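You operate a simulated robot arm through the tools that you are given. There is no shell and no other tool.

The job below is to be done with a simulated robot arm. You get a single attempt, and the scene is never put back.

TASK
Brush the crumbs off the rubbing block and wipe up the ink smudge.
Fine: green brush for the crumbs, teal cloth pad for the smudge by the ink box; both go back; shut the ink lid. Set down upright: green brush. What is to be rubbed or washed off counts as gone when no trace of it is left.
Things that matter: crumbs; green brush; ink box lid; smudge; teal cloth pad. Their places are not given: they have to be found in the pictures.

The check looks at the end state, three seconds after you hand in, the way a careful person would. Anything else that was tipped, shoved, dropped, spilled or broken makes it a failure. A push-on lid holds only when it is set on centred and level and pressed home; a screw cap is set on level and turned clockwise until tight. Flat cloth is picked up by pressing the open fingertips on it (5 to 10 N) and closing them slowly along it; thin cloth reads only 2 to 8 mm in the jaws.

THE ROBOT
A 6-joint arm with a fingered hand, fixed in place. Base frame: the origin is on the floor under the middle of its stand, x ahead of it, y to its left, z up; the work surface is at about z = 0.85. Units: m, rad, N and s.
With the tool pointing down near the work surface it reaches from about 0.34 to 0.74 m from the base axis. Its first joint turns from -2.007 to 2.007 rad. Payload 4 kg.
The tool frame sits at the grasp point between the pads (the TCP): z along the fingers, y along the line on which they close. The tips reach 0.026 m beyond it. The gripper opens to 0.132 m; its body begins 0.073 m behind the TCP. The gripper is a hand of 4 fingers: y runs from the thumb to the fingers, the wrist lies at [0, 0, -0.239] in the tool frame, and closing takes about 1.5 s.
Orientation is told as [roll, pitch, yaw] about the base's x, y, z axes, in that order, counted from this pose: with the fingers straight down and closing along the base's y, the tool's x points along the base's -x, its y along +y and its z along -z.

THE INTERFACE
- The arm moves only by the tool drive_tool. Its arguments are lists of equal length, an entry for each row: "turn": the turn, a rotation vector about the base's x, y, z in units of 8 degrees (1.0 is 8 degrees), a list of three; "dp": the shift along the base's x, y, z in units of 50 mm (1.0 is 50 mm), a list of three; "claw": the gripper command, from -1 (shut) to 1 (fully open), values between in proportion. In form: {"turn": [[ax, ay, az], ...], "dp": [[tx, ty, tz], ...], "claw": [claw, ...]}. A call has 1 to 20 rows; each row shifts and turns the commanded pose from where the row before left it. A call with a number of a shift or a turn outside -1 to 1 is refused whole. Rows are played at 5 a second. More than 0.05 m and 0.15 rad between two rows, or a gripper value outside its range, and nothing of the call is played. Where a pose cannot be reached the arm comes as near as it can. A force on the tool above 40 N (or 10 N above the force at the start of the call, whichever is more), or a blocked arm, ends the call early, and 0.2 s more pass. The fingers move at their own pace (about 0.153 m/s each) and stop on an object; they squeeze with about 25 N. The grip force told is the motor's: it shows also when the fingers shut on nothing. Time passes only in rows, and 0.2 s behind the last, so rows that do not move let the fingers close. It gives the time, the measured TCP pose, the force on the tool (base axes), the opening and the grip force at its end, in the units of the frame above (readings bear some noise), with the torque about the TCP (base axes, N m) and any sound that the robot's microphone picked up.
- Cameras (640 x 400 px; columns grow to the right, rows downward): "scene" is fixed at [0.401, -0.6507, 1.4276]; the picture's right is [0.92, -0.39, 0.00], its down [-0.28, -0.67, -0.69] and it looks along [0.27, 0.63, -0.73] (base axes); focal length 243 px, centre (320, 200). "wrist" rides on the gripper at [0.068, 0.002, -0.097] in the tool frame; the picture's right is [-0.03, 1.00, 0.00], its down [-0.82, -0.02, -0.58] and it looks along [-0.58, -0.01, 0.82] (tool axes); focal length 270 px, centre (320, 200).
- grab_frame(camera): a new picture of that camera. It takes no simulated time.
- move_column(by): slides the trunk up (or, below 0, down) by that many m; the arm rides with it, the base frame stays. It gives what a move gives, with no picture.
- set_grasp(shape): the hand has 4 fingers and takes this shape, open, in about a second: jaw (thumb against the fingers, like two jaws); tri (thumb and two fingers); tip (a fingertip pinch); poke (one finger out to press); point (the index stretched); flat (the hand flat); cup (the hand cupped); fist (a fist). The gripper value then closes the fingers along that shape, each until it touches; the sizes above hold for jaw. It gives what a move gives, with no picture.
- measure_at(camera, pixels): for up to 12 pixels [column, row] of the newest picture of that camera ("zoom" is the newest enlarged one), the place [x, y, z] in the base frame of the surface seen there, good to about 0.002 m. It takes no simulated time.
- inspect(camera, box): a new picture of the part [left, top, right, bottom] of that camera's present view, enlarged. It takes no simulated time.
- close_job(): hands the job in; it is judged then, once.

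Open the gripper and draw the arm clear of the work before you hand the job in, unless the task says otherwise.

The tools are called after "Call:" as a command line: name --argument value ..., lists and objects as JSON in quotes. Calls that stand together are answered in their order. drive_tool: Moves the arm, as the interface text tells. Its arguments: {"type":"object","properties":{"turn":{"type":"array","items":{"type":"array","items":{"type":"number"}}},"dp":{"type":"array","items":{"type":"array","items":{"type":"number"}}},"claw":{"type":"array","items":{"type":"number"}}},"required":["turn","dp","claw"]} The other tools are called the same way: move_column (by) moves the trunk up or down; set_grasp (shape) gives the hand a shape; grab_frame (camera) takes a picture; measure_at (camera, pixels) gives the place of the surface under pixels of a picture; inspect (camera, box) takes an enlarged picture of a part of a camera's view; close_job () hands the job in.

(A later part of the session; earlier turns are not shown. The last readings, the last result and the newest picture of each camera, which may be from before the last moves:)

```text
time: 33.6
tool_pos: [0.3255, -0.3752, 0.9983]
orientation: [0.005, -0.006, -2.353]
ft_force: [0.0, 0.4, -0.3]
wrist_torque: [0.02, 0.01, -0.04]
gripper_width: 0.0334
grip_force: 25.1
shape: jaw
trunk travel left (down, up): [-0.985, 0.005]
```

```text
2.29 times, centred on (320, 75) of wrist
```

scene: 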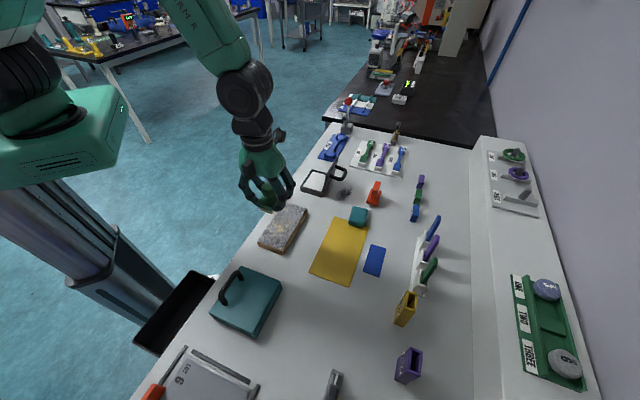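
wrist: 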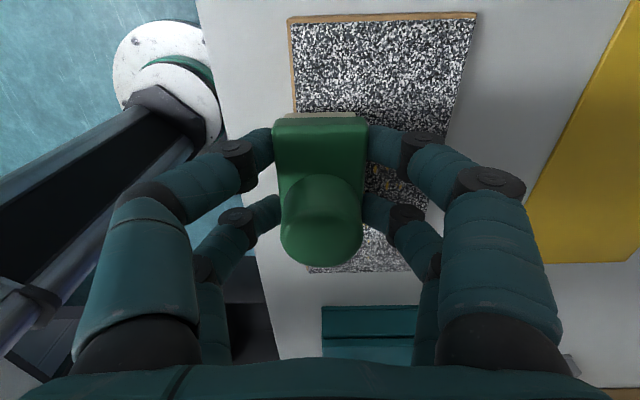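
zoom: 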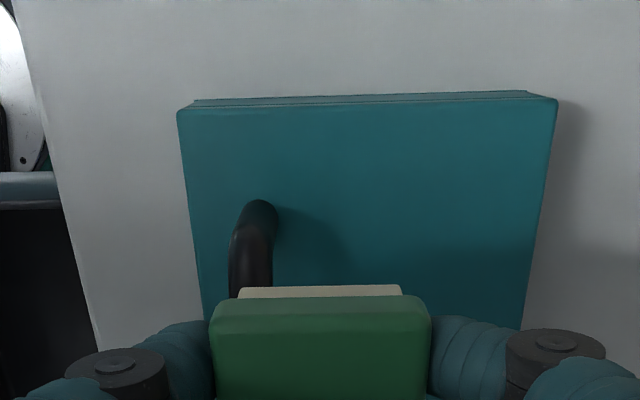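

The block looks clean and unmoved. I zoom in harder to check for any faint yellow traces.

Call:
inspect --camera "scene" --box '[262, 202, 310, 232]'

Call:
inspect --camera "scene" --box '[256, 222, 304, 252]'

```text
13.33 times, centred on (286, 217) of scene
```

zoom: 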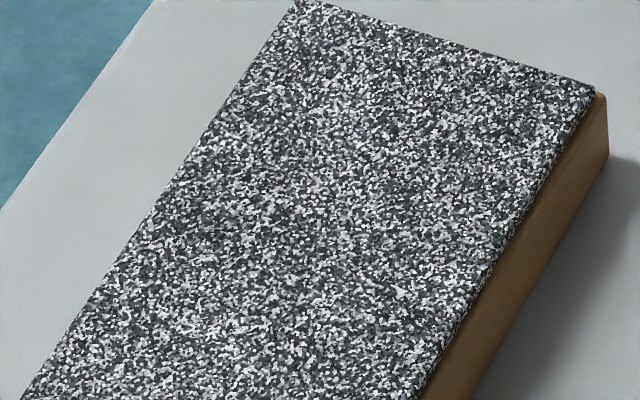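

```text
13.33 times, centred on (280, 237) of scene
```

zoom: 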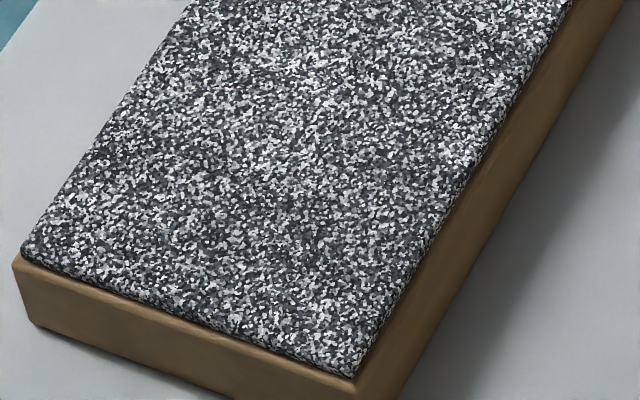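

The block is clean. I now carry the brush back: raise to z ≈ 1.03 and move over its original spot (0.486, −0.528).

Call:
drive_tool --turn '[[0, 0, 0], [0, 0, 0], [0, 0, 0], [0, 0, 0], [0, 0, 0], [0, 0, 0], [0, 0, 0], [0, 0, 0], [0, 0, 0]]' --dp '[[0, 0, 0.64], [0.642, -0.611, 0], [0.642, -0.611, 0], [0.642, -0.611, 0], [0.642, -0.611, 0], [0.642, -0.611, 0], [0, 0, 0], [0, 0, -0.9], [0, 0, 0]]' --claw '[-1, -1, -1, -1, -1, -1, -1, -1, -1]'

Call:
grab_frame --camera "wrist"

```text
time: 35.6
tool_pos: [0.4885, -0.5242, 0.986]
orientation: [0.008, -0.009, -2.355]
ft_force: [0.7, -0.8, -0.8]
wrist_torque: [0.0, -0.01, -0.02]
gripper_width: 0.0333
grip_force: 24.8
shape: jaw
trunk travel left (down, up): [-0.985, 0.005]
```

```text
taken
```

wrist: 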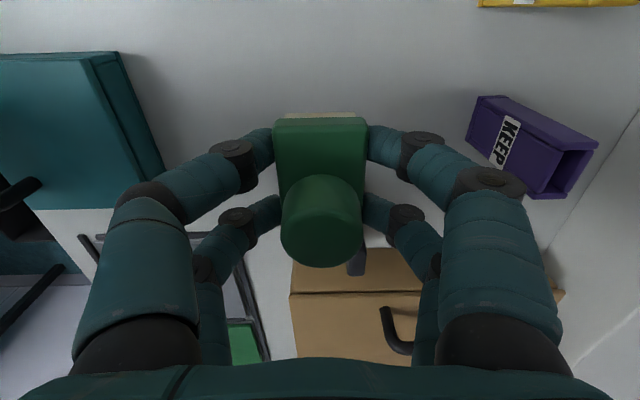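

I'm 4–5 mm off in plan; I correct by (−2.6, −3.7) mm while lowering to z ≈ 0.90.

Call:
drive_tool --turn '[[0, 0, 0], [0, 0, 0], [0, 0, 0], [0, 0, 0], [0, 0, 0]]' --dp '[[-0.05, -0.07, -0.8], [0, 0, -0.5], [0, 0, -0.4], [0, 0, 0], [0, 0, 0]]' --claw '[-1, -1, -1, -1, -1]'

```text
time: 36.8
tool_pos: [0.4865, -0.5253, 0.9028]
orientation: [0.005, -0.008, -2.355]
ft_force: [-0.6, 0.0, -0.7]
wrist_torque: [-0.03, 0.02, 0.0]
gripper_width: 0.0332
grip_force: 25.1
shape: jaw
trunk travel left (down, up): [-0.985, 0.005]
```

Nearly there; I nudge y by −2.6 mm and lower toward the touch height of 0.886.

Call:
drive_tool --turn '[[0, 0, 0], [0, 0, 0], [0, 0, 0], [0, 0, 0]]' --dp '[[-0.012, -0.05, -0.2], [0, 0, -0.1], [0, 0, -0.03], [0, 0, 0]]' --claw '[-1, -1, -1, -1]'

```text
time: 37.8
tool_pos: [0.4846, -0.5288, 0.8859]
orientation: [0.006, -0.007, -2.354]
ft_force: [-1.1, -0.7, -0.5]
wrist_torque: [-0.02, -0.02, -0.01]
gripper_width: 0.0332
grip_force: 24.9
shape: jaw
trunk travel left (down, up): [-0.985, 0.005]
```

No contact force yet; I lower 1 mm more to seat the bristles.

Call:
drive_tool --turn '[[0, 0, 0], [0, 0, 0]]' --dp '[[0, 0, -0.02], [0, 0, 0]]' --claw '[-1, -1]'

```text
time: 38.4
tool_pos: [0.4846, -0.5288, 0.8851]
orientation: [0.006, -0.007, -2.354]
ft_force: [0.8, 0.8, -1.4]
wrist_torque: [0.01, -0.01, -0.01]
gripper_width: 0.0331
grip_force: 24.4
shape: jaw
trunk travel left (down, up): [-0.985, 0.005]
```

Still none; one more millimetre down and read the force.

Call:
drive_tool --turn '[[0, 0, 0], [0, 0, 0]]' --dp '[[0, 0, -0.02], [0, 0, 0]]' --claw '[-1, -1]'

```text
time: 39.0
tool_pos: [0.4857, -0.5289, 0.8853]
orientation: [0.006, -0.006, -2.355]
ft_force: [0.1, 0.3, -0.4]
wrist_torque: [0.01, 0.0, -0.01]
gripper_width: 0.0329
grip_force: 25.1
shape: jaw
trunk travel left (down, up): [-0.985, 0.005]
```

Call:
drive_tool --turn '[[0, 0, 0], [0, 0, 0]]' --dp '[[0, 0, -0.02], [0, 0, 0]]' --claw '[-1, -1]'

```text
time: 39.6
tool_pos: [0.4834, -0.529, 0.884]
orientation: [0.008, -0.007, -2.354]
ft_force: [1.5, 0.2, 6.6]
wrist_torque: [0.11, -0.02, -0.02]
gripper_width: 0.0331
grip_force: 25.0
shape: jaw
out of reach, approached as far as the arm can: row 1
trunk travel left (down, up): [-0.985, 0.005]
```

The bristles are seated (6.6 N). I open the fingers to release the brush.

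Call:
drive_tool --turn '[[0, 0, 0], [0, 0, 0], [0, 0, 0], [0, 0, 0], [0, 0, 0], [0, 0, 0]]' --dp '[[0, 0, 0.01], [0, 0, 0], [0, 0, 0], [0, 0, 0], [0, 0, 0], [0, 0, 0]]' --claw '[-0.6, -0.35, -0.1, 0.1, 0.36, 0.36]'

Call:
grab_frame --camera "wrist"

```text
time: 41.0
tool_pos: [0.4834, -0.5289, 0.8837]
orientation: [0.009, -0.01, -2.354]
ft_force: [0.0, -0.4, 0.4]
wrist_torque: [0.02, -0.04, 0.0]
gripper_width: 0.0895
grip_force: 0.0
shape: jaw
trunk travel left (down, up): [-0.985, 0.005]
```

```text
taken
```

wrist: 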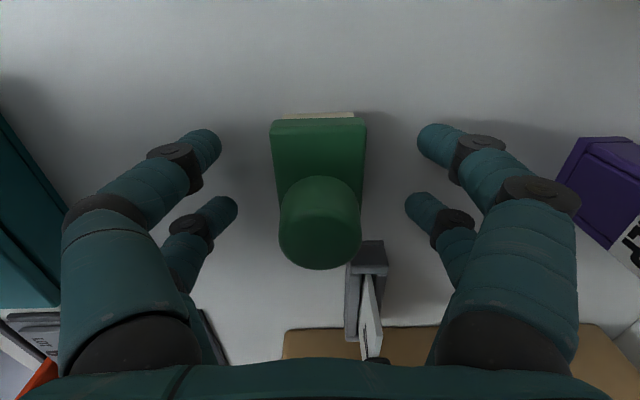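

The brush stands upright where it was. I lift straight off and carry the hand over the mat to about (0.55, −0.25, 1.04), closing the fingers on the way.

Call:
drive_tool --turn '[[0, 0, 0], [0, 0, 0], [0, 0, 0], [0, 0, 0], [0, 0, 0], [0, 0, 0], [0, 0, 0], [0, 0, 0], [0, 0, 0], [0, 0, 0], [0, 0, 0]]' --dp '[[0, 0, 0.9], [0, 0, 0.9], [0, 0, 0.9], [0.191, 0.797, 0.05], [0.191, 0.797, 0.05], [0.191, 0.797, 0.05], [0.191, 0.797, 0.05], [0.191, 0.797, 0.05], [0.191, 0.797, 0.05], [0.191, 0.797, 0.05], [0, 0, 0]]' --claw '[0.36, 0.36, 0.36, 0.36, 0.36, 0, -0.5, -1, -1, -1, -1]'

Call:
grab_frame --camera "scene"

Call:
grab_frame --camera "wrist"

```text
time: 43.4
tool_pos: [0.5498, -0.2493, 1.0381]
orientation: [0.006, -0.009, -2.357]
ft_force: [-0.3, -0.6, 0.0]
wrist_torque: [0.01, 0.0, 0.02]
gripper_width: 0.0001
grip_force: 25.0
shape: jaw
trunk travel left (down, up): [-0.985, 0.005]
```

```text
taken
```

scene: 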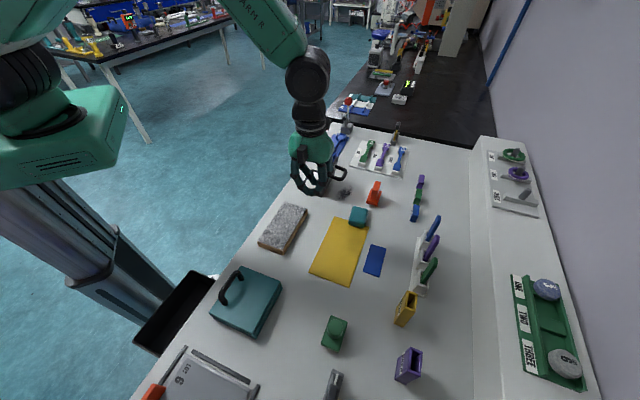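

```text
taken
```

wrist: 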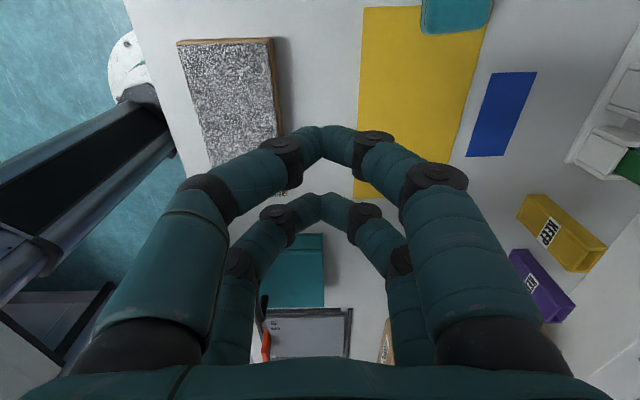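

The brush is back and everything looks in order. For the lid I'll push its handle from behind (+v side): turn the hand to yaw −45° with fingers shut, move to about (0.733, −0.184, 1.02), tilting slightly outward for reach.

Call:
drive_tool --turn '[[0, 0, 0.9375], [0, 0, 0.9375], [0, 0, 0.9375], [0, 0, 0.9375], [0, 0, 0.9375], [0, 0, 0.9375], [0, 0, 0.9375], [0, 0, 0.9375], [0, 0, 0.9375], [0, 0, 0.9375], [0, 0, 0.9375], [0, 0, 0.9375], [-0.557, -0.557, 0], [-0.557, -0.557, 0], [0, 0, 0], [0, 0, 0], [0, 0, 0], [0, 0, 0]]' --dp '[[0, 0, 0], [0, 0, 0], [0, 0, 0], [0, 0, 0], [0, 0, 0], [0, 0, 0], [0, 0, 0], [0, 0, 0], [0, 0, 0], [0, 0, 0], [0, 0, 0], [0, 0, 0], [0, 0, 0], [0, 0, 0], [0.913, 0.328, 0], [0.913, 0.328, 0], [0.913, 0.328, -0.1], [0.913, 0.328, -0.2]]' --claw '[-1, -1, -1, -1, -1, -1, -1, -1, -1, -1, -1, -1, -1, -1, -1, -1, -1, -1]'

Call:
grab_frame --camera "scene"

Call:
grab_frame --camera "wrist"

```text
time: 47.2
tool_pos: [0.7316, -0.1869, 1.0202]
orientation: [0.004, -0.228, -0.784]
ft_force: [0.5, 0.8, -0.9]
wrist_torque: [-0.01, -0.01, -0.04]
gripper_width: 0.0
grip_force: 24.4
shape: jaw
trunk travel left (down, up): [-0.985, 0.005]
```

```text
taken
```

scene: 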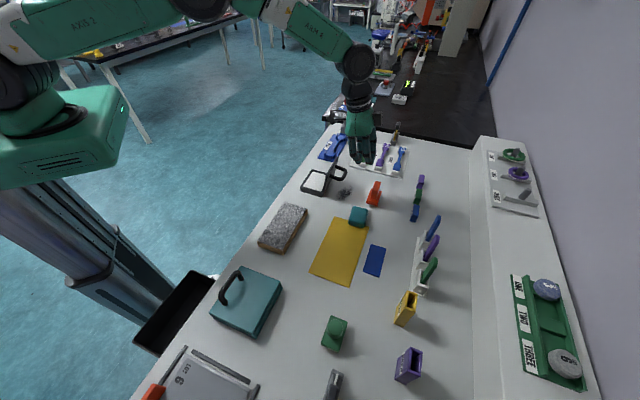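

```text
taken
```

wrist: 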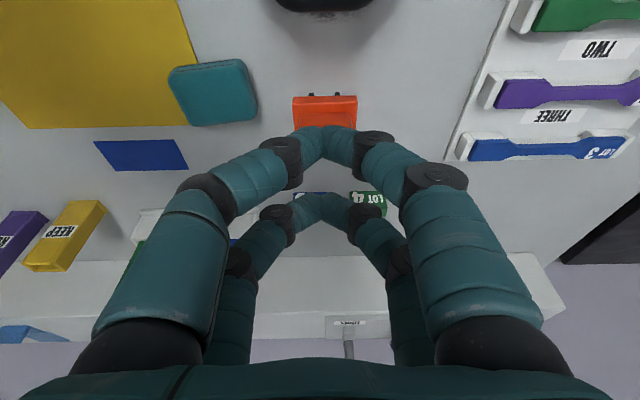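

The hand is now behind the handle (black shape at top of the wrist view), with the orange stamp at (325,110) near the rear fingers. I measure the stamp and handle before lowering.

Call:
measure_at --camera "wrist" --pixels '[[295, 100], [325, 97], [355, 100], [300, 122], [350, 122], [325, 10], [285, 3], [365, 3], [325, 105]]'

Call:
inspect --camera "scene" --box '[290, 80, 420, 220]'

```text
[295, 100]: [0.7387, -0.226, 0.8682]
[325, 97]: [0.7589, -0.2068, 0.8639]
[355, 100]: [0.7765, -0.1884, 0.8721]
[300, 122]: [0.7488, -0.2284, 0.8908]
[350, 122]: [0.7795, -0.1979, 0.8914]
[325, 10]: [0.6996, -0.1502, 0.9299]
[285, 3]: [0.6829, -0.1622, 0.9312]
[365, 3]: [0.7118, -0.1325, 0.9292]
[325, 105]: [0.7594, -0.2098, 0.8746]
```

```text
2.86 times, centred on (355, 150) of scene
```

zoom: 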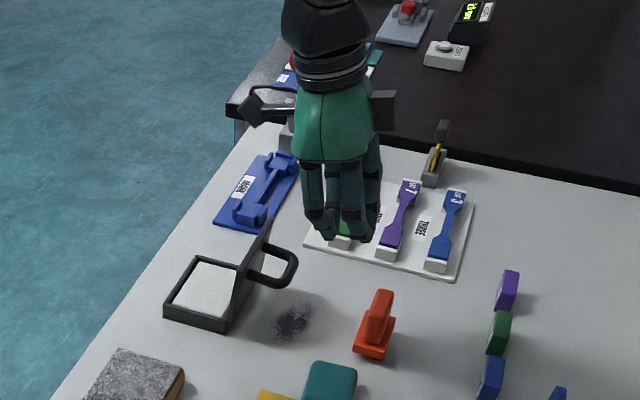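

Handle's far bar is at v ≈ 0.601–0.606, z ≈ 0.93; the stamp's body starts at v ≈ 0.682 with its tall part beyond 0.69. I shift 9 mm toward the lid and descend to TCP z ≈ 0.933.

Call:
drive_tool --turn '[[0, 0, 0], [0, 0, 0], [0, 0, 0], [0, 0, 0], [0, 0, 0]]' --dp '[[-0.12, 0.14, -0.5], [0, 0, -0.5], [0, 0, -0.4], [0, 0, -0.35], [0, 0, 0]]' --claw '[-1, -1, -1, -1, -1]'

Call:
inspect --camera "scene" --box '[290, 100, 420, 230]'

Call:
grab_frame --camera "wrist"

```text
time: 48.4
tool_pos: [0.7266, -0.1777, 0.933]
orientation: [0.005, -0.229, -0.783]
ft_force: [-0.1, -0.1, 0.0]
wrist_torque: [0.02, -0.01, 0.04]
gripper_width: 0.0001
grip_force: 24.9
shape: jaw
trunk travel left (down, up): [-0.985, 0.005]
```

```text
3.08 times, centred on (355, 165) of scene
```

zoom: 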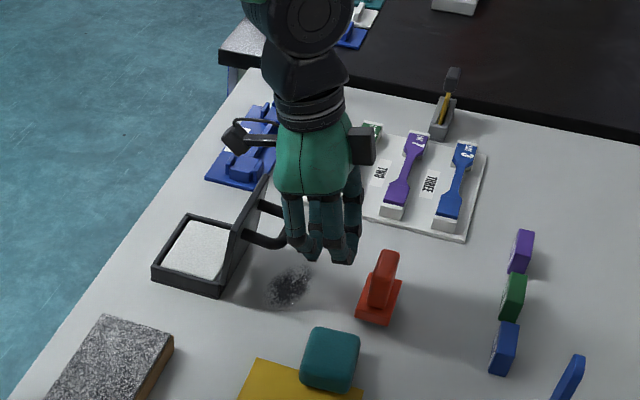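

```text
taken
```

wrist: 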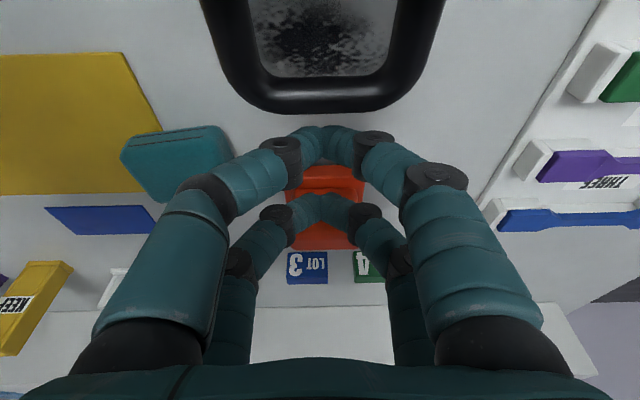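

The fingertips stand just behind the handle bar (bar at (320,105) in the wrist view). I push along −v by about 7 cm, slowly, and look.

Call:
drive_tool --turn '[[0, 0, 0], [0, 0, 0], [0, 0, 0], [0, 0, 0], [0, 0, 0], [0, 0, 0]]' --dp '[[-0.2, 0.2, 0], [-0.2, 0.2, 0], [-0.2, 0.2, 0], [-0.2, 0.2, 0], [-0.2, 0.2, 0], [0, 0, 0]]' --claw '[-1, -1, -1, -1, -1, -1]'

Call:
inspect --camera "scene" --box '[280, 100, 410, 230]'

Call:
grab_frame --camera "wrist"

```text
time: 49.8
tool_pos: [0.6764, -0.1256, 0.9329]
orientation: [0.005, -0.227, -0.785]
ft_force: [-0.9, 0.3, -0.5]
wrist_torque: [-0.02, 0.0, 0.02]
gripper_width: 0.0002
grip_force: 25.2
shape: jaw
trunk travel left (down, up): [-0.985, 0.005]
```

```text
3.08 times, centred on (345, 165) of scene
```

zoom: 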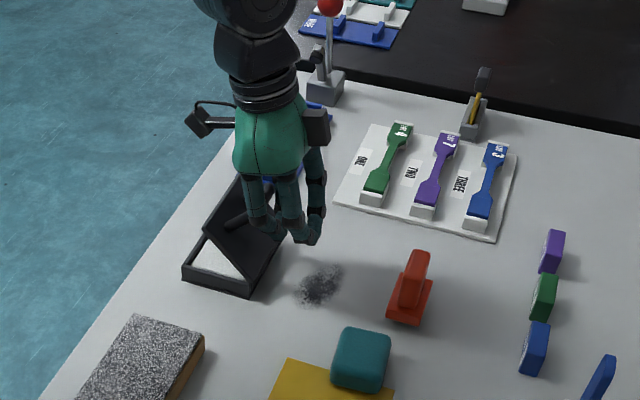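

```text
taken
```

wrist: 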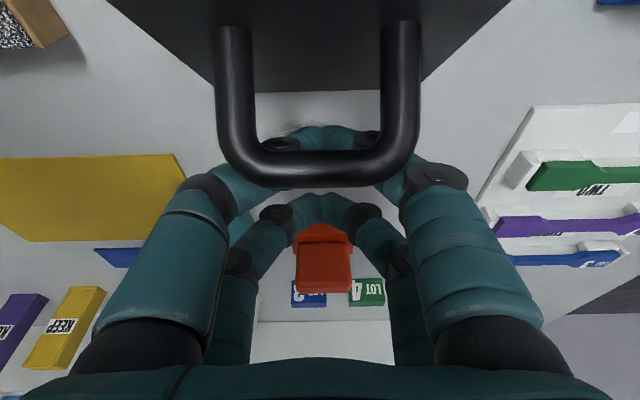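

The lid has swung to about 50°, handle following. I keep pushing another 4 cm.

Call:
drive_tool --turn '[[0, 0, 0], [0, 0, 0], [0, 0, 0], [0, 0, 0]]' --dp '[[-0.2, 0.2, 0], [-0.2, 0.2, 0], [-0.2, 0.2, 0], [0, 0, 0]]' --claw '[-1, -1, -1, -1]'

Call:
inspect --camera "scene" --box '[280, 100, 410, 230]'

Call:
grab_frame --camera "wrist"

```text
time: 50.8
tool_pos: [0.6481, -0.0973, 0.9337]
orientation: [0.006, -0.228, -0.783]
ft_force: [-0.2, -0.4, -0.1]
wrist_torque: [0.02, 0.02, 0.01]
gripper_width: 0.0
grip_force: 25.0
shape: jaw
trunk travel left (down, up): [-0.985, 0.005]
```

```text
3.08 times, centred on (345, 165) of scene
```

zoom: 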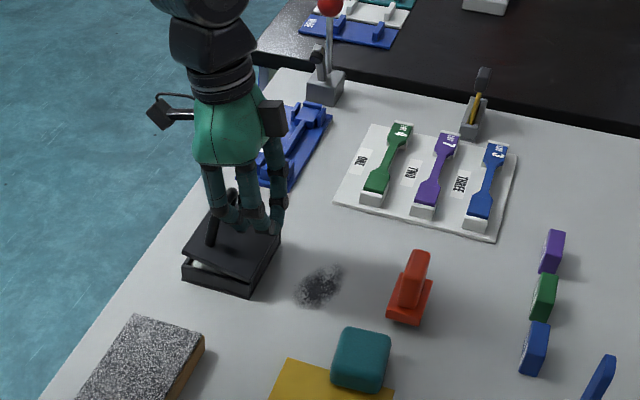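

```text
taken
```

wrist: 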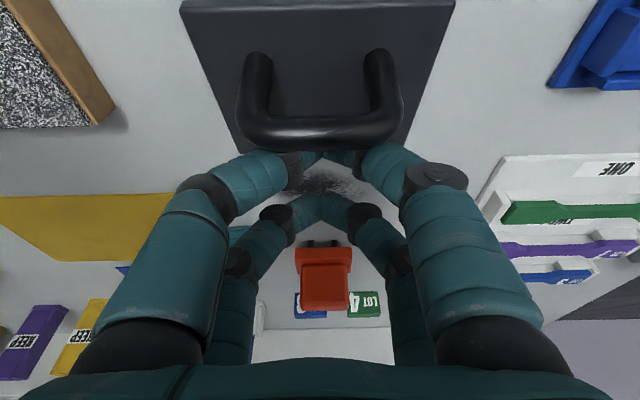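

The lid is almost down (about 20° open). I push 3 cm more.

Call:
drive_tool --turn '[[0, 0, 0], [0, 0, 0], [0, 0, 0]]' --dp '[[-0.2, 0.2, 0], [-0.2, 0.2, 0], [0, 0, 0]]' --claw '[-1, -1, -1]'

Call:
inspect --camera "scene" --box '[280, 100, 410, 230]'

Call:
grab_frame --camera "wrist"

```text
time: 51.5
tool_pos: [0.636, -0.0835, 0.9362]
orientation: [0.017, -0.24, -0.793]
ft_force: [14.8, -22.5, -8.0]
wrist_torque: [-0.47, -0.25, -0.14]
gripper_width: 0.0
grip_force: 25.0
shape: jaw
trunk travel left (down, up): [-0.985, 0.005]
stopped in row 3: the force on the tool passed its limit at 45 N (the readings are from after the stop); the commanded pose is now the measured one
```

```text
3.08 times, centred on (345, 165) of scene
```

zoom: 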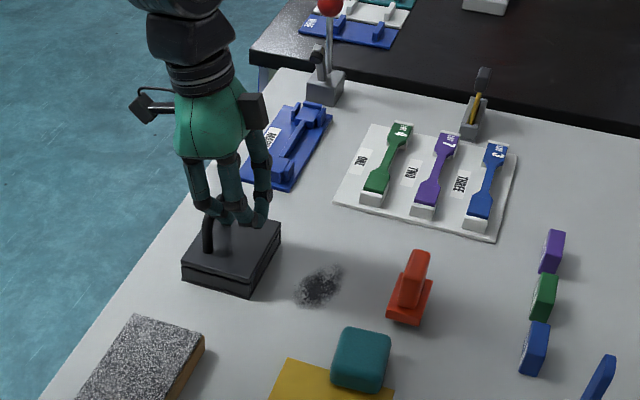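

```text
taken
```

wrist: 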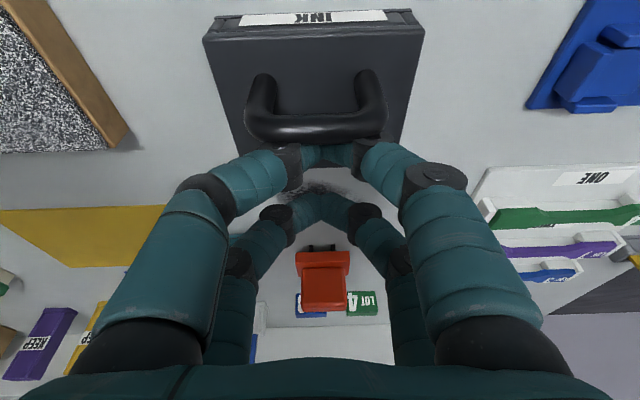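

The lid dropped shut and the push then ran into the closed handle (45 N stop). I back off along +v at once and check that the box hasn't moved.

Call:
drive_tool --turn '[[0, 0, 0], [0, 0, 0], [0, 0, 0], [0, 0, 0], [0, 0, 0]]' --dp '[[0.2, -0.2, 0], [0.2, -0.2, 0], [0, 0, 0.9], [0, 0, 0.9], [0, 0, 0]]' --claw '[-1, -1, -1, -1, -1]'

Call:
inspect --camera "scene" --box '[290, 150, 370, 210]'

Call:
measure_at --camera "zoom" --pixels '[[125, 245], [283, 315], [265, 292], [120, 275], [275, 308]]'

```text
time: 52.7
tool_pos: [0.6518, -0.0996, 1.0286]
orientation: [0.013, -0.236, -0.789]
ft_force: [0.3, -0.5, 0.3]
wrist_torque: [0.0, 0.03, 0.01]
gripper_width: 0.0
grip_force: 24.6
shape: jaw
trunk travel left (down, up): [-0.985, 0.005]
```

```text
6.67 times, centred on (330, 180) of scene
```

zoom: 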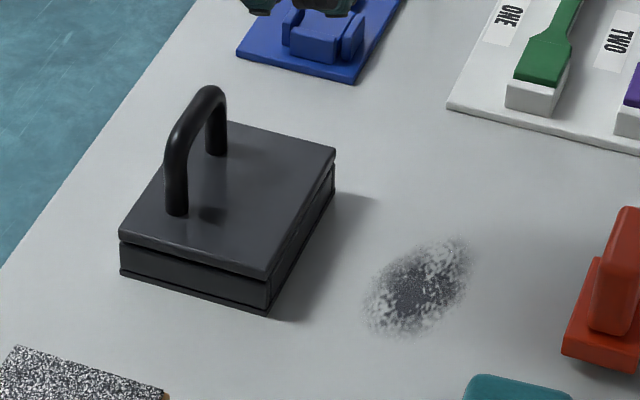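

```text
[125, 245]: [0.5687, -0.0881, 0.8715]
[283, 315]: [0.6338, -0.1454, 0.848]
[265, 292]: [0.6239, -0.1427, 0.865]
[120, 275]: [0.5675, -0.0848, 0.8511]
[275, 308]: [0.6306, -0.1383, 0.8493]
```

Box unmoved and lid down. I'll measure the handle top and lid surface, to press the lid home gently from above.

Call:
measure_at --camera "zoom" --pixels '[[175, 130], [208, 90], [190, 105], [175, 210], [217, 150], [245, 240], [300, 160], [130, 232], [265, 270], [330, 152], [235, 125]]'

Call:
inspect --camera "scene" --box '[300, 160, 350, 200]'

```text
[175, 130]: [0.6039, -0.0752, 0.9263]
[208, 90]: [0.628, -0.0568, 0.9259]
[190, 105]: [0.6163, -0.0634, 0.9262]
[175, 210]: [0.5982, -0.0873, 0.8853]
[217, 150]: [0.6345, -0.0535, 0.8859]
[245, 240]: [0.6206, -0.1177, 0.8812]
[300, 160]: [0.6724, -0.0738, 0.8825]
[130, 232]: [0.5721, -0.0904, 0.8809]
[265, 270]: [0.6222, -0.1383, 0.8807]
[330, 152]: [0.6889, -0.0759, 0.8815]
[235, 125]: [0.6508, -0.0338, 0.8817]
```

```text
10.00 times, centred on (325, 180) of scene
```

zoom: 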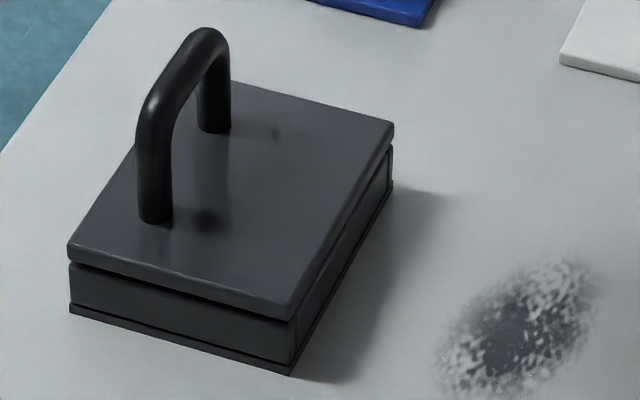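

The lid is level at z = 0.881 on all corners. For a gentle confirming press I remove the tilt and set one finger pair over the handle bar (bar at v ≈ 0.4815, top 0.926).

Call:
drive_tool --turn '[[0.567, 0.628, 0.02], [0.567, 0.628, 0.02], [0, 0, 0], [0, 0, 0]]' --dp '[[-0.242, 0.208, 0], [-0.242, 0.208, 0], [0, 0, -0.8], [0, 0, 0]]' --claw '[-1, -1, -1, -1]'

Call:
grab_frame --camera "wrist"

```text
time: 53.7
tool_pos: [0.6273, -0.0791, 0.9916]
orientation: [0.003, -0.004, -0.78]
ft_force: [-0.9, 0.0, -0.7]
wrist_torque: [-0.01, -0.05, 0.02]
gripper_width: 0.0
grip_force: 25.0
shape: jaw
trunk travel left (down, up): [-0.985, 0.005]
```

```text
taken
```

wrist: 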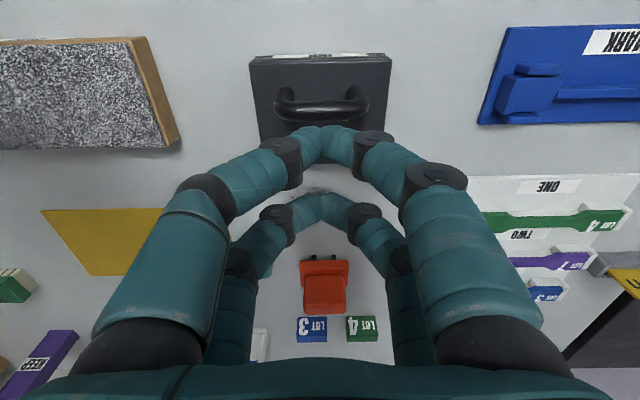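

Aligned. I lower to just above contact (TCP ≈ 0.955), then step down lightly.

Call:
drive_tool --turn '[[0, 0, 0], [0, 0, 0], [0, 0, 0], [0, 0, 0], [0, 0, 0]]' --dp '[[0, 0, -0.4], [0, 0, -0.3], [0, 0, -0.06], [0, 0, -0.04], [0, 0, 0]]' --claw '[-1, -1, -1, -1, -1]'

```text
time: 54.8
tool_pos: [0.6312, -0.0781, 0.9548]
orientation: [0.009, -0.009, -0.784]
ft_force: [-7.6, 1.7, 23.5]
wrist_torque: [0.41, 0.52, 0.03]
gripper_width: 0.0002
grip_force: 25.2
shape: jaw
trunk travel left (down, up): [-0.985, 0.005]
stopped in row 5: the force on the tool passed its limit at 42 N (the readings are from after the stop); the commanded pose is now the measured one
```

That pressed with up to about 40 N, so the lid is home. I lift off and check the box.

Call:
drive_tool --turn '[[0, 0, 0], [0, 0, 0], [0, 0, 0]]' --dp '[[0, 0, 0.8], [0, 0, 0.9], [0, 0, 0]]' --claw '[-1, -1, -1]'

Call:
inspect --camera "scene" --box '[290, 150, 370, 210]'

Call:
measure_at --camera "zoom" --pixels '[[130, 232], [265, 270], [330, 152], [235, 125], [400, 290], [375, 320], [368, 285], [410, 335], [440, 325], [470, 265], [455, 240], [415, 245]]'

```text
time: 55.6
tool_pos: [0.6299, -0.0777, 1.0356]
orientation: [0.007, -0.005, -0.781]
ft_force: [-0.3, 0.5, 0.7]
wrist_torque: [-0.01, 0.02, -0.03]
gripper_width: 0.0001
grip_force: 24.8
shape: jaw
trunk travel left (down, up): [-0.985, 0.005]
```

```text
6.67 times, centred on (330, 180) of scene
```

zoom: 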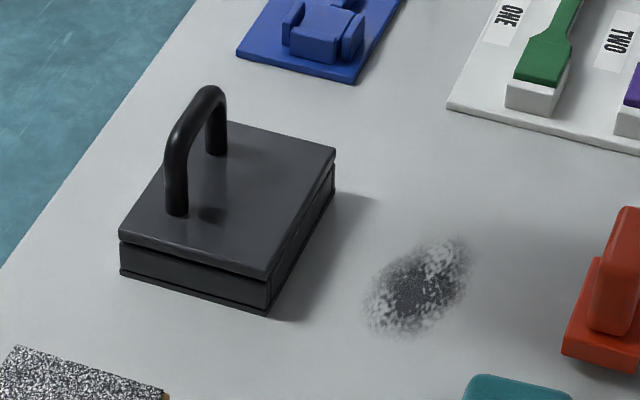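

```text
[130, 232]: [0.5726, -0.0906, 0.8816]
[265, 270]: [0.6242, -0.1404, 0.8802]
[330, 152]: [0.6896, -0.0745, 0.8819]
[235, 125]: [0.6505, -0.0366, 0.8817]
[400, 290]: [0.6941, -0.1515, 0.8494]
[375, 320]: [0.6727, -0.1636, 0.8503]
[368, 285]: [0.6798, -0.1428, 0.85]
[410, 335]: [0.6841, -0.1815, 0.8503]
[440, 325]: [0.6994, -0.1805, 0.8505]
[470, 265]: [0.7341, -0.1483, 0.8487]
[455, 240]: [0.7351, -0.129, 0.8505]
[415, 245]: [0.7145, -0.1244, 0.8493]
```

The box is intact and closed. Smudge spans u 0.355–0.43, v 0.58–0.625 (centre about (0.703, −0.150)). Now I measure the teal pad for grasping.

Call:
inspect --camera "scene" --box '[330, 190, 400, 245]'

Call:
measure_at --camera "zoom" --pixels '[[240, 128], [332, 147], [318, 240], [215, 220], [275, 180], [205, 250], [310, 272], [340, 160], [330, 200], [102, 192], [350, 268], [205, 160]]'

```text
7.27 times, centred on (365, 218) of scene
```

zoom: 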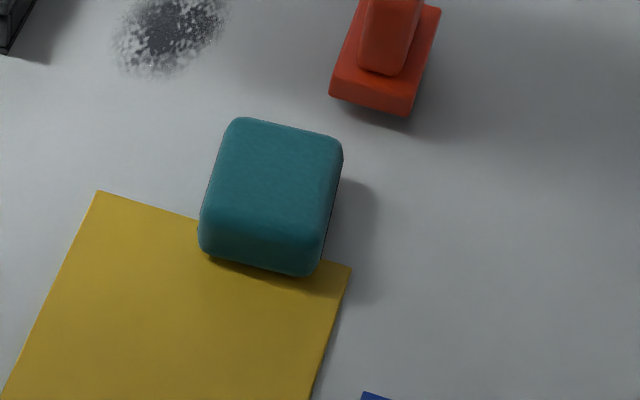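

```text
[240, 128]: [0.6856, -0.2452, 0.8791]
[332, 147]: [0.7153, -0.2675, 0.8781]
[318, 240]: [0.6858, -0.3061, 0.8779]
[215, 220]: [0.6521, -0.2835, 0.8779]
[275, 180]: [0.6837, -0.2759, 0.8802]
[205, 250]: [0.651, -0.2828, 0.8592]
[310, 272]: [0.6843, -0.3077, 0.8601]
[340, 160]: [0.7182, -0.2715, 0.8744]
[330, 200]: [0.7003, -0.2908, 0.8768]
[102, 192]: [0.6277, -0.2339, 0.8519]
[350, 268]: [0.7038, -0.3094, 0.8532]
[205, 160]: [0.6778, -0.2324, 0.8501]
```

Pad: centre (0.685, −0.276), about 0.055 × 0.042, height 27 mm, long axis at about 52°. I go to a point just inside it at z ≈ 1.02 while turning to yaw −127°, so the fingers will close across its short side.

Call:
drive_tool --turn '[[0, 0, -0.935], [0, 0, -0.935], [0, 0, -0.935], [0, 0, -0.935], [0, 0, -0.935], [0, 0, -0.935], [0, 0, -0.935], [0, 0, -0.935], [0, 0, -0.935], [0, 0, -0.935], [0, 0, -0.935], [0, 0, 0], [0, 0, 0]]' --dp '[[0.036, -0.334, -0.03], [0.036, -0.334, -0.03], [0.036, -0.334, -0.03], [0.036, -0.334, -0.03], [0.036, -0.334, -0.03], [0.036, -0.334, -0.03], [0.036, -0.334, -0.03], [0.036, -0.334, -0.03], [0.036, -0.334, -0.03], [0.036, -0.334, -0.03], [0.036, -0.334, -0.03], [0, 0, 0], [0, 0, 0]]' --claw '[-1, -1, -1, -1, -1, -1, -0.5, 0, 0.21, 0.21, 0.21, 0.21, 0.21]'

Call:
grab_frame --camera "wrist"

Call:
grab_frame --camera "scene"

```text
time: 58.4
tool_pos: [0.6516, -0.2619, 1.0193]
orientation: [0.008, -0.006, -2.218]
ft_force: [-0.3, -0.5, 0.2]
wrist_torque: [0.0, -0.04, 0.0]
gripper_width: 0.0793
grip_force: 0.0
shape: jaw
trunk travel left (down, up): [-0.985, 0.005]
```

```text
taken
```

wrist: 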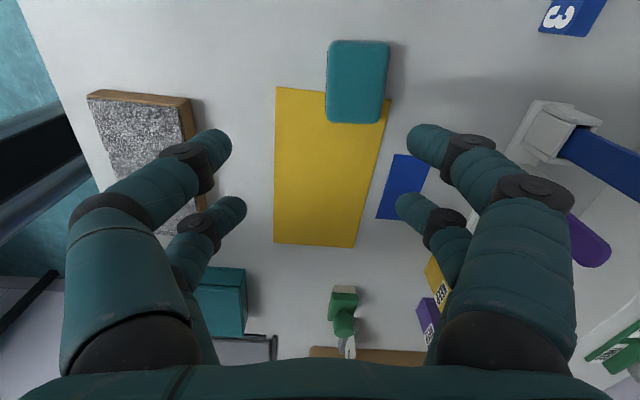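

```text
taken
```

scene: 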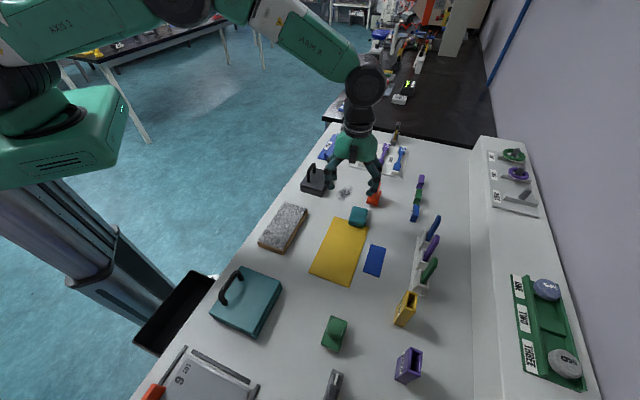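

In the wrist view the pad is nearly aligned with the hand. I measure its corners from here.

Call:
measure_at --camera "wrist" --pixels '[[334, 48], [384, 48], [332, 112], [380, 114], [357, 80], [329, 80], [387, 80], [357, 43], [355, 118]]'

Call:
inspect --camera "wrist" --box '[260, 20, 460, 145]'

```text
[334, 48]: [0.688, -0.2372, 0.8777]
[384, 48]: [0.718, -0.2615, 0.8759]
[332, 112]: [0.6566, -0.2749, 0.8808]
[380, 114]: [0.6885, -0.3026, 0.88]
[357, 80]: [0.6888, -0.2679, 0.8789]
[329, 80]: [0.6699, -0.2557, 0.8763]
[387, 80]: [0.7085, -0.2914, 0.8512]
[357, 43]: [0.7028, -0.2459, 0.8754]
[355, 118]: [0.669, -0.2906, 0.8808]
```

```text
3.20 times, centred on (360, 82) of wrist
```

zoom: 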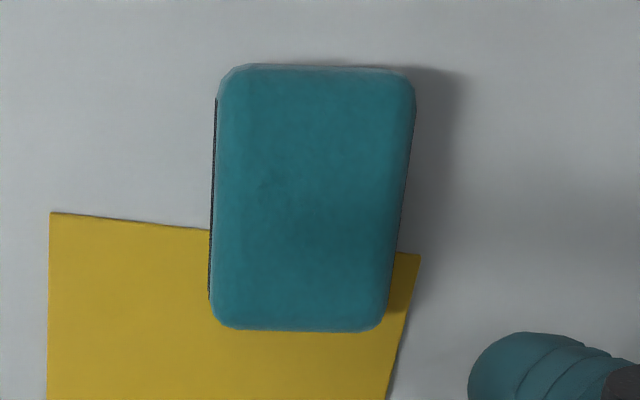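

Best centre estimate is (0.687, −0.270). I come down and outward to z ≈ 0.935 above it (finger tips still above the pad's top), then check.

Call:
drive_tool --turn '[[0, 0, -0.1], [0, 0, 0], [0, 0, 0], [0, 0, 0]]' --dp '[[0, 0, -0.88], [0.354, -0.081, -0.4], [0.354, -0.081, -0.4], [0, 0, 0]]' --claw '[0.21, 0.21, 0.21, 0.21]'

Call:
grab_frame --camera "wrist"

```text
time: 59.4
tool_pos: [0.6849, -0.2715, 0.9368]
orientation: [0.008, -0.006, -2.232]
ft_force: [0.1, 0.2, -0.3]
wrist_torque: [0.03, -0.04, 0.02]
gripper_width: 0.0794
grip_force: 0.1
shape: jaw
trunk travel left (down, up): [-0.985, 0.005]
```

```text
taken
```

wrist: 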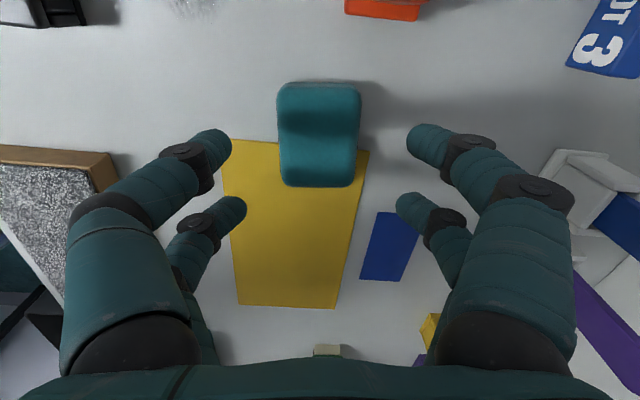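

The pad is centred between the finger pairs. I lower to TCP z ≈ 0.886.

Call:
drive_tool --turn '[[0, 0, 0], [0, 0, 0], [0, 0, 0], [0, 0, 0]]' --dp '[[0.03, 0.02, -0.5], [0, 0, -0.35], [0, 0, -0.15], [0, 0, 0]]' --claw '[0.21, 0.21, 0.21, 0.21]'

Call:
grab_frame --camera "wrist"

Call:
inspect --camera "scene" --box '[310, 150, 430, 260]'

```text
time: 60.4
tool_pos: [0.6823, -0.2673, 0.8856]
orientation: [0.006, -0.007, -2.231]
ft_force: [-0.9, -0.8, 0.5]
wrist_torque: [0.01, -0.03, 0.0]
gripper_width: 0.0795
grip_force: 0.1
shape: jaw
out of reach, approached as far as the arm can: row 2
trunk travel left (down, up): [-0.985, 0.005]
```

```text
taken
```

wrist: 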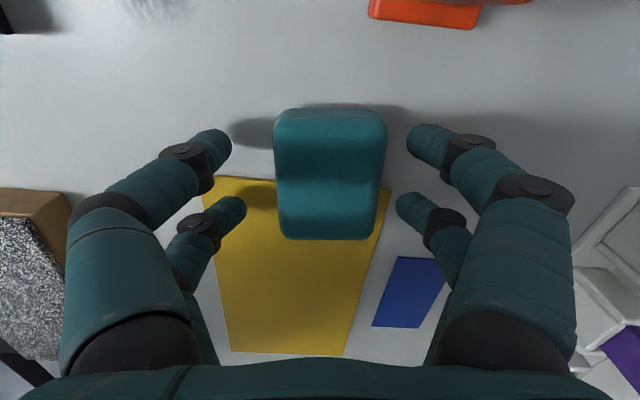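

```text
3.64 times, centred on (370, 205) of scene
```

zoom: 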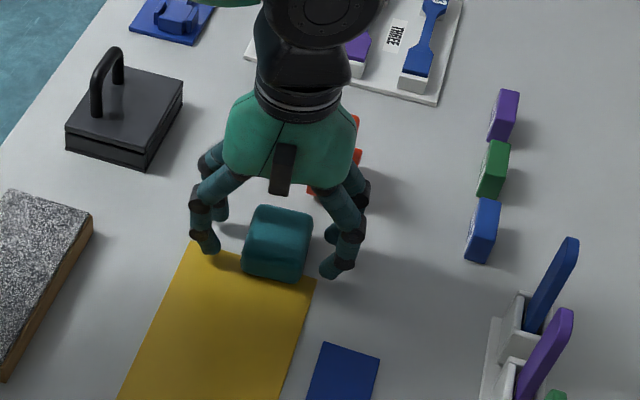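

Reach is at its limit here; the pad sits about 4 mm toward +v of the finger midpoint. I try to shift 4–5 mm outward.

Call:
drive_tool --turn '[[0, 0, 0], [0, 0, 0]]' --dp '[[0.08, -0.06, 0], [0, 0, 0]]' --claw '[0.21, 0.21]'

```text
time: 61.0
tool_pos: [0.6819, -0.2684, 0.885]
orientation: [0.007, -0.006, -2.233]
ft_force: [1.1, 1.2, -0.6]
wrist_torque: [0.0, 0.03, -0.01]
gripper_width: 0.0796
grip_force: 0.1
shape: jaw
out of reach, approached as far as the arm can: row 1
trunk travel left (down, up): [-0.985, 0.005]
```

Not reachable upright. A 3.4° outward tilt buys 14 mm of wrist reach, so I tilt slightly and shift again.

Call:
drive_tool --turn '[[-0.157, -0.4, 0], [0, 0, 0], [0, 0, 0]]' --dp '[[0, 0, 0], [0.09, -0.05, 0], [0, 0, 0]]' --claw '[0.21, 0.21, 0.21]'

Call:
grab_frame --camera "wrist"

```text
time: 61.8
tool_pos: [0.6944, -0.2714, 0.885]
orientation: [0.065, 0.01, -2.232]
ft_force: [-0.6, 1.0, 0.0]
wrist_torque: [-0.01, 0.0, 0.02]
gripper_width: 0.0793
grip_force: 0.1
shape: jaw
out of reach, approached as far as the arm can: row 1, 2
trunk travel left (down, up): [-0.985, 0.005]
```

```text
taken
```

wrist: 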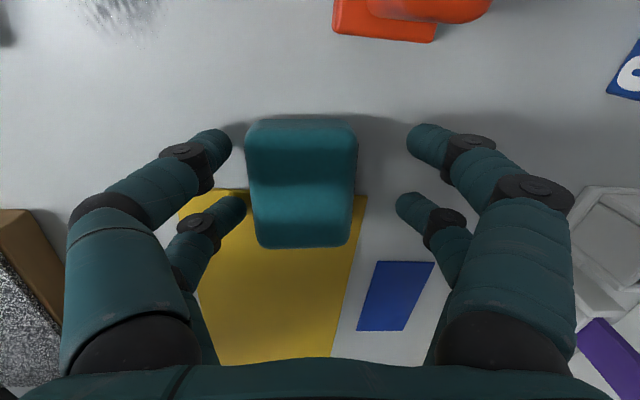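

Now reach is there but it overshot by 7 mm (pad centre at 302 px vs the finger midpoint 322). I shift back to (0.687, −0.270).

Call:
drive_tool --turn '[[0, 0, 0], [0, 0, 0]]' --dp '[[-0.14, 0.03, 0.01], [0, 0, 0]]' --claw '[0.21, 0.21]'

Call:
grab_frame --camera "wrist"

```text
time: 62.4
tool_pos: [0.6923, -0.2716, 0.8855]
orientation: [0.065, 0.01, -2.233]
ft_force: [0.7, 0.1, 0.1]
wrist_torque: [-0.01, 0.01, -0.03]
gripper_width: 0.0795
grip_force: 0.0
shape: jaw
out of reach, approached as far as the arm can: row 1
trunk travel left (down, up): [-0.985, 0.005]
```

```text
taken
```

wrist: 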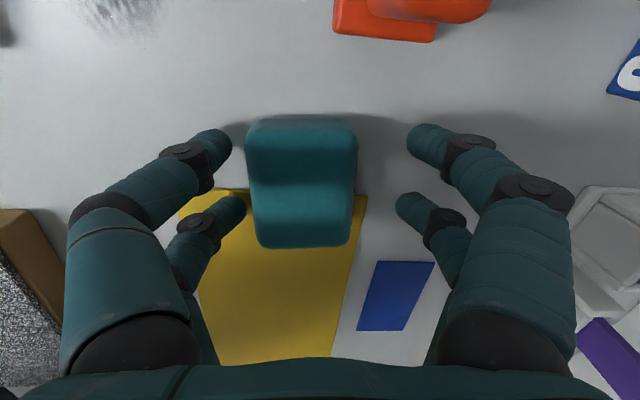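

The IK behaves poorly with the tilt. I go back upright at the earlier reachable spot (0.683, −0.268), where the offset was only about 4 mm across the pad.

Call:
drive_tool --turn '[[0.157, 0.4, 0], [0, 0, 0], [0, 0, 0]]' --dp '[[-0.2, 0.07, 0], [0, 0, 0], [0, 0, 0]]' --claw '[0.21, 0.21, 0.21]'

Call:
grab_frame --camera "wrist"

```text
time: 63.2
tool_pos: [0.6812, -0.2671, 0.8833]
orientation: [0.006, -0.005, -2.233]
ft_force: [0.3, -0.1, -0.1]
wrist_torque: [0.01, -0.02, -0.03]
gripper_width: 0.0794
grip_force: 0.1
shape: jaw
trunk travel left (down, up): [-0.985, 0.005]
```

```text
taken
```

wrist: 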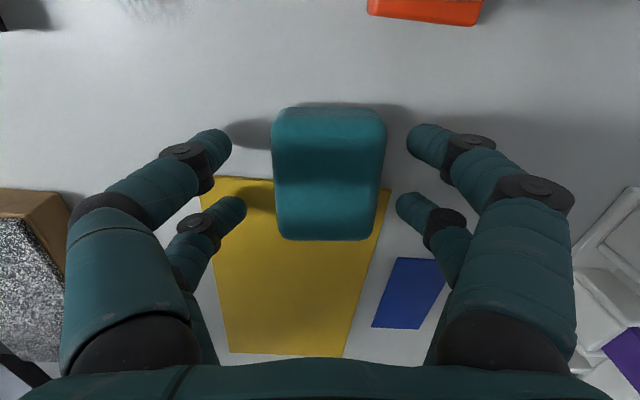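

Upright and reached; the pad is about 3.6 mm right of the finger midpoint. I try a small 3 mm nudge along +v.

Call:
drive_tool --turn '[[0, 0, 0], [0, 0, 0]]' --dp '[[0.04, -0.06, 0.03], [0, 0, 0]]' --claw '[0.21, 0.21]'

Call:
grab_frame --camera "wrist"

```text
time: 63.8
tool_pos: [0.6818, -0.2714, 0.8856]
orientation: [0.007, -0.01, -2.233]
ft_force: [1.1, -0.1, -0.1]
wrist_torque: [0.01, 0.05, 0.0]
gripper_width: 0.0796
grip_force: 0.0
shape: jaw
out of reach, approached as far as the arm can: row 1
trunk travel left (down, up): [-0.985, 0.005]
```

```text
taken
```

wrist: 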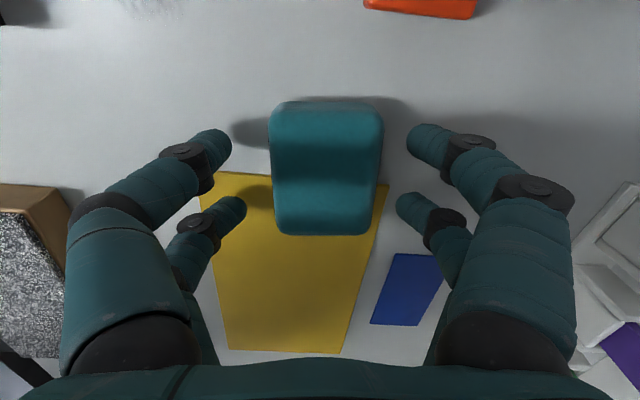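

Only about 2 mm off now, good enough. I close the fingers on the pad.

Call:
drive_tool --turn '[[0, 0, 0], [0, 0, 0], [0, 0, 0], [0, 0, 0], [0, 0, 0], [0, 0, 0], [0, 0, 0], [0, 0, 0]]' --dp '[[0, 0, 0], [0, 0, 0], [0, 0, 0], [0, 0, 0], [0, 0, 0], [0, 0, 0], [0, 0, 0], [0, 0, 0]]' --claw '[0, -0.15, -0.3, -0.45, -0.7, -1, -1, -1]'

Call:
grab_frame --camera "wrist"

Call:
inspect --camera "scene" --box '[310, 150, 430, 260]'

```text
time: 65.6
tool_pos: [0.6815, -0.2707, 0.8866]
orientation: [0.008, -0.007, -2.23]
ft_force: [0.2, -0.3, -0.1]
wrist_torque: [0.0, -0.01, 0.01]
gripper_width: 0.0431
grip_force: 25.5
shape: jaw
trunk travel left (down, up): [-0.985, 0.005]
```

```text
taken
```

wrist: 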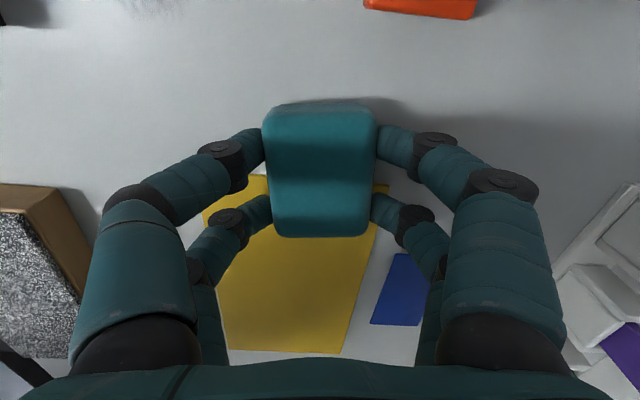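

```text
3.64 times, centred on (370, 205) of scene
```

zoom: 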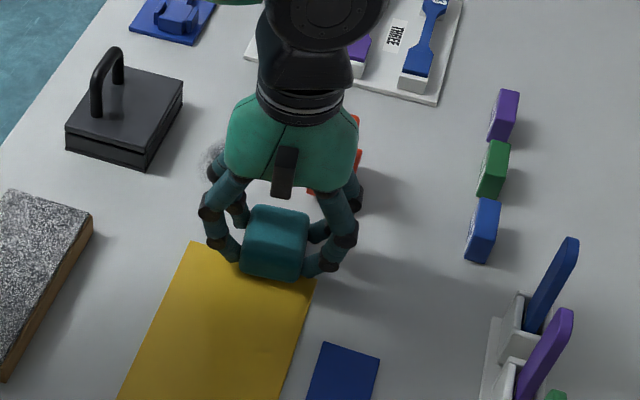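

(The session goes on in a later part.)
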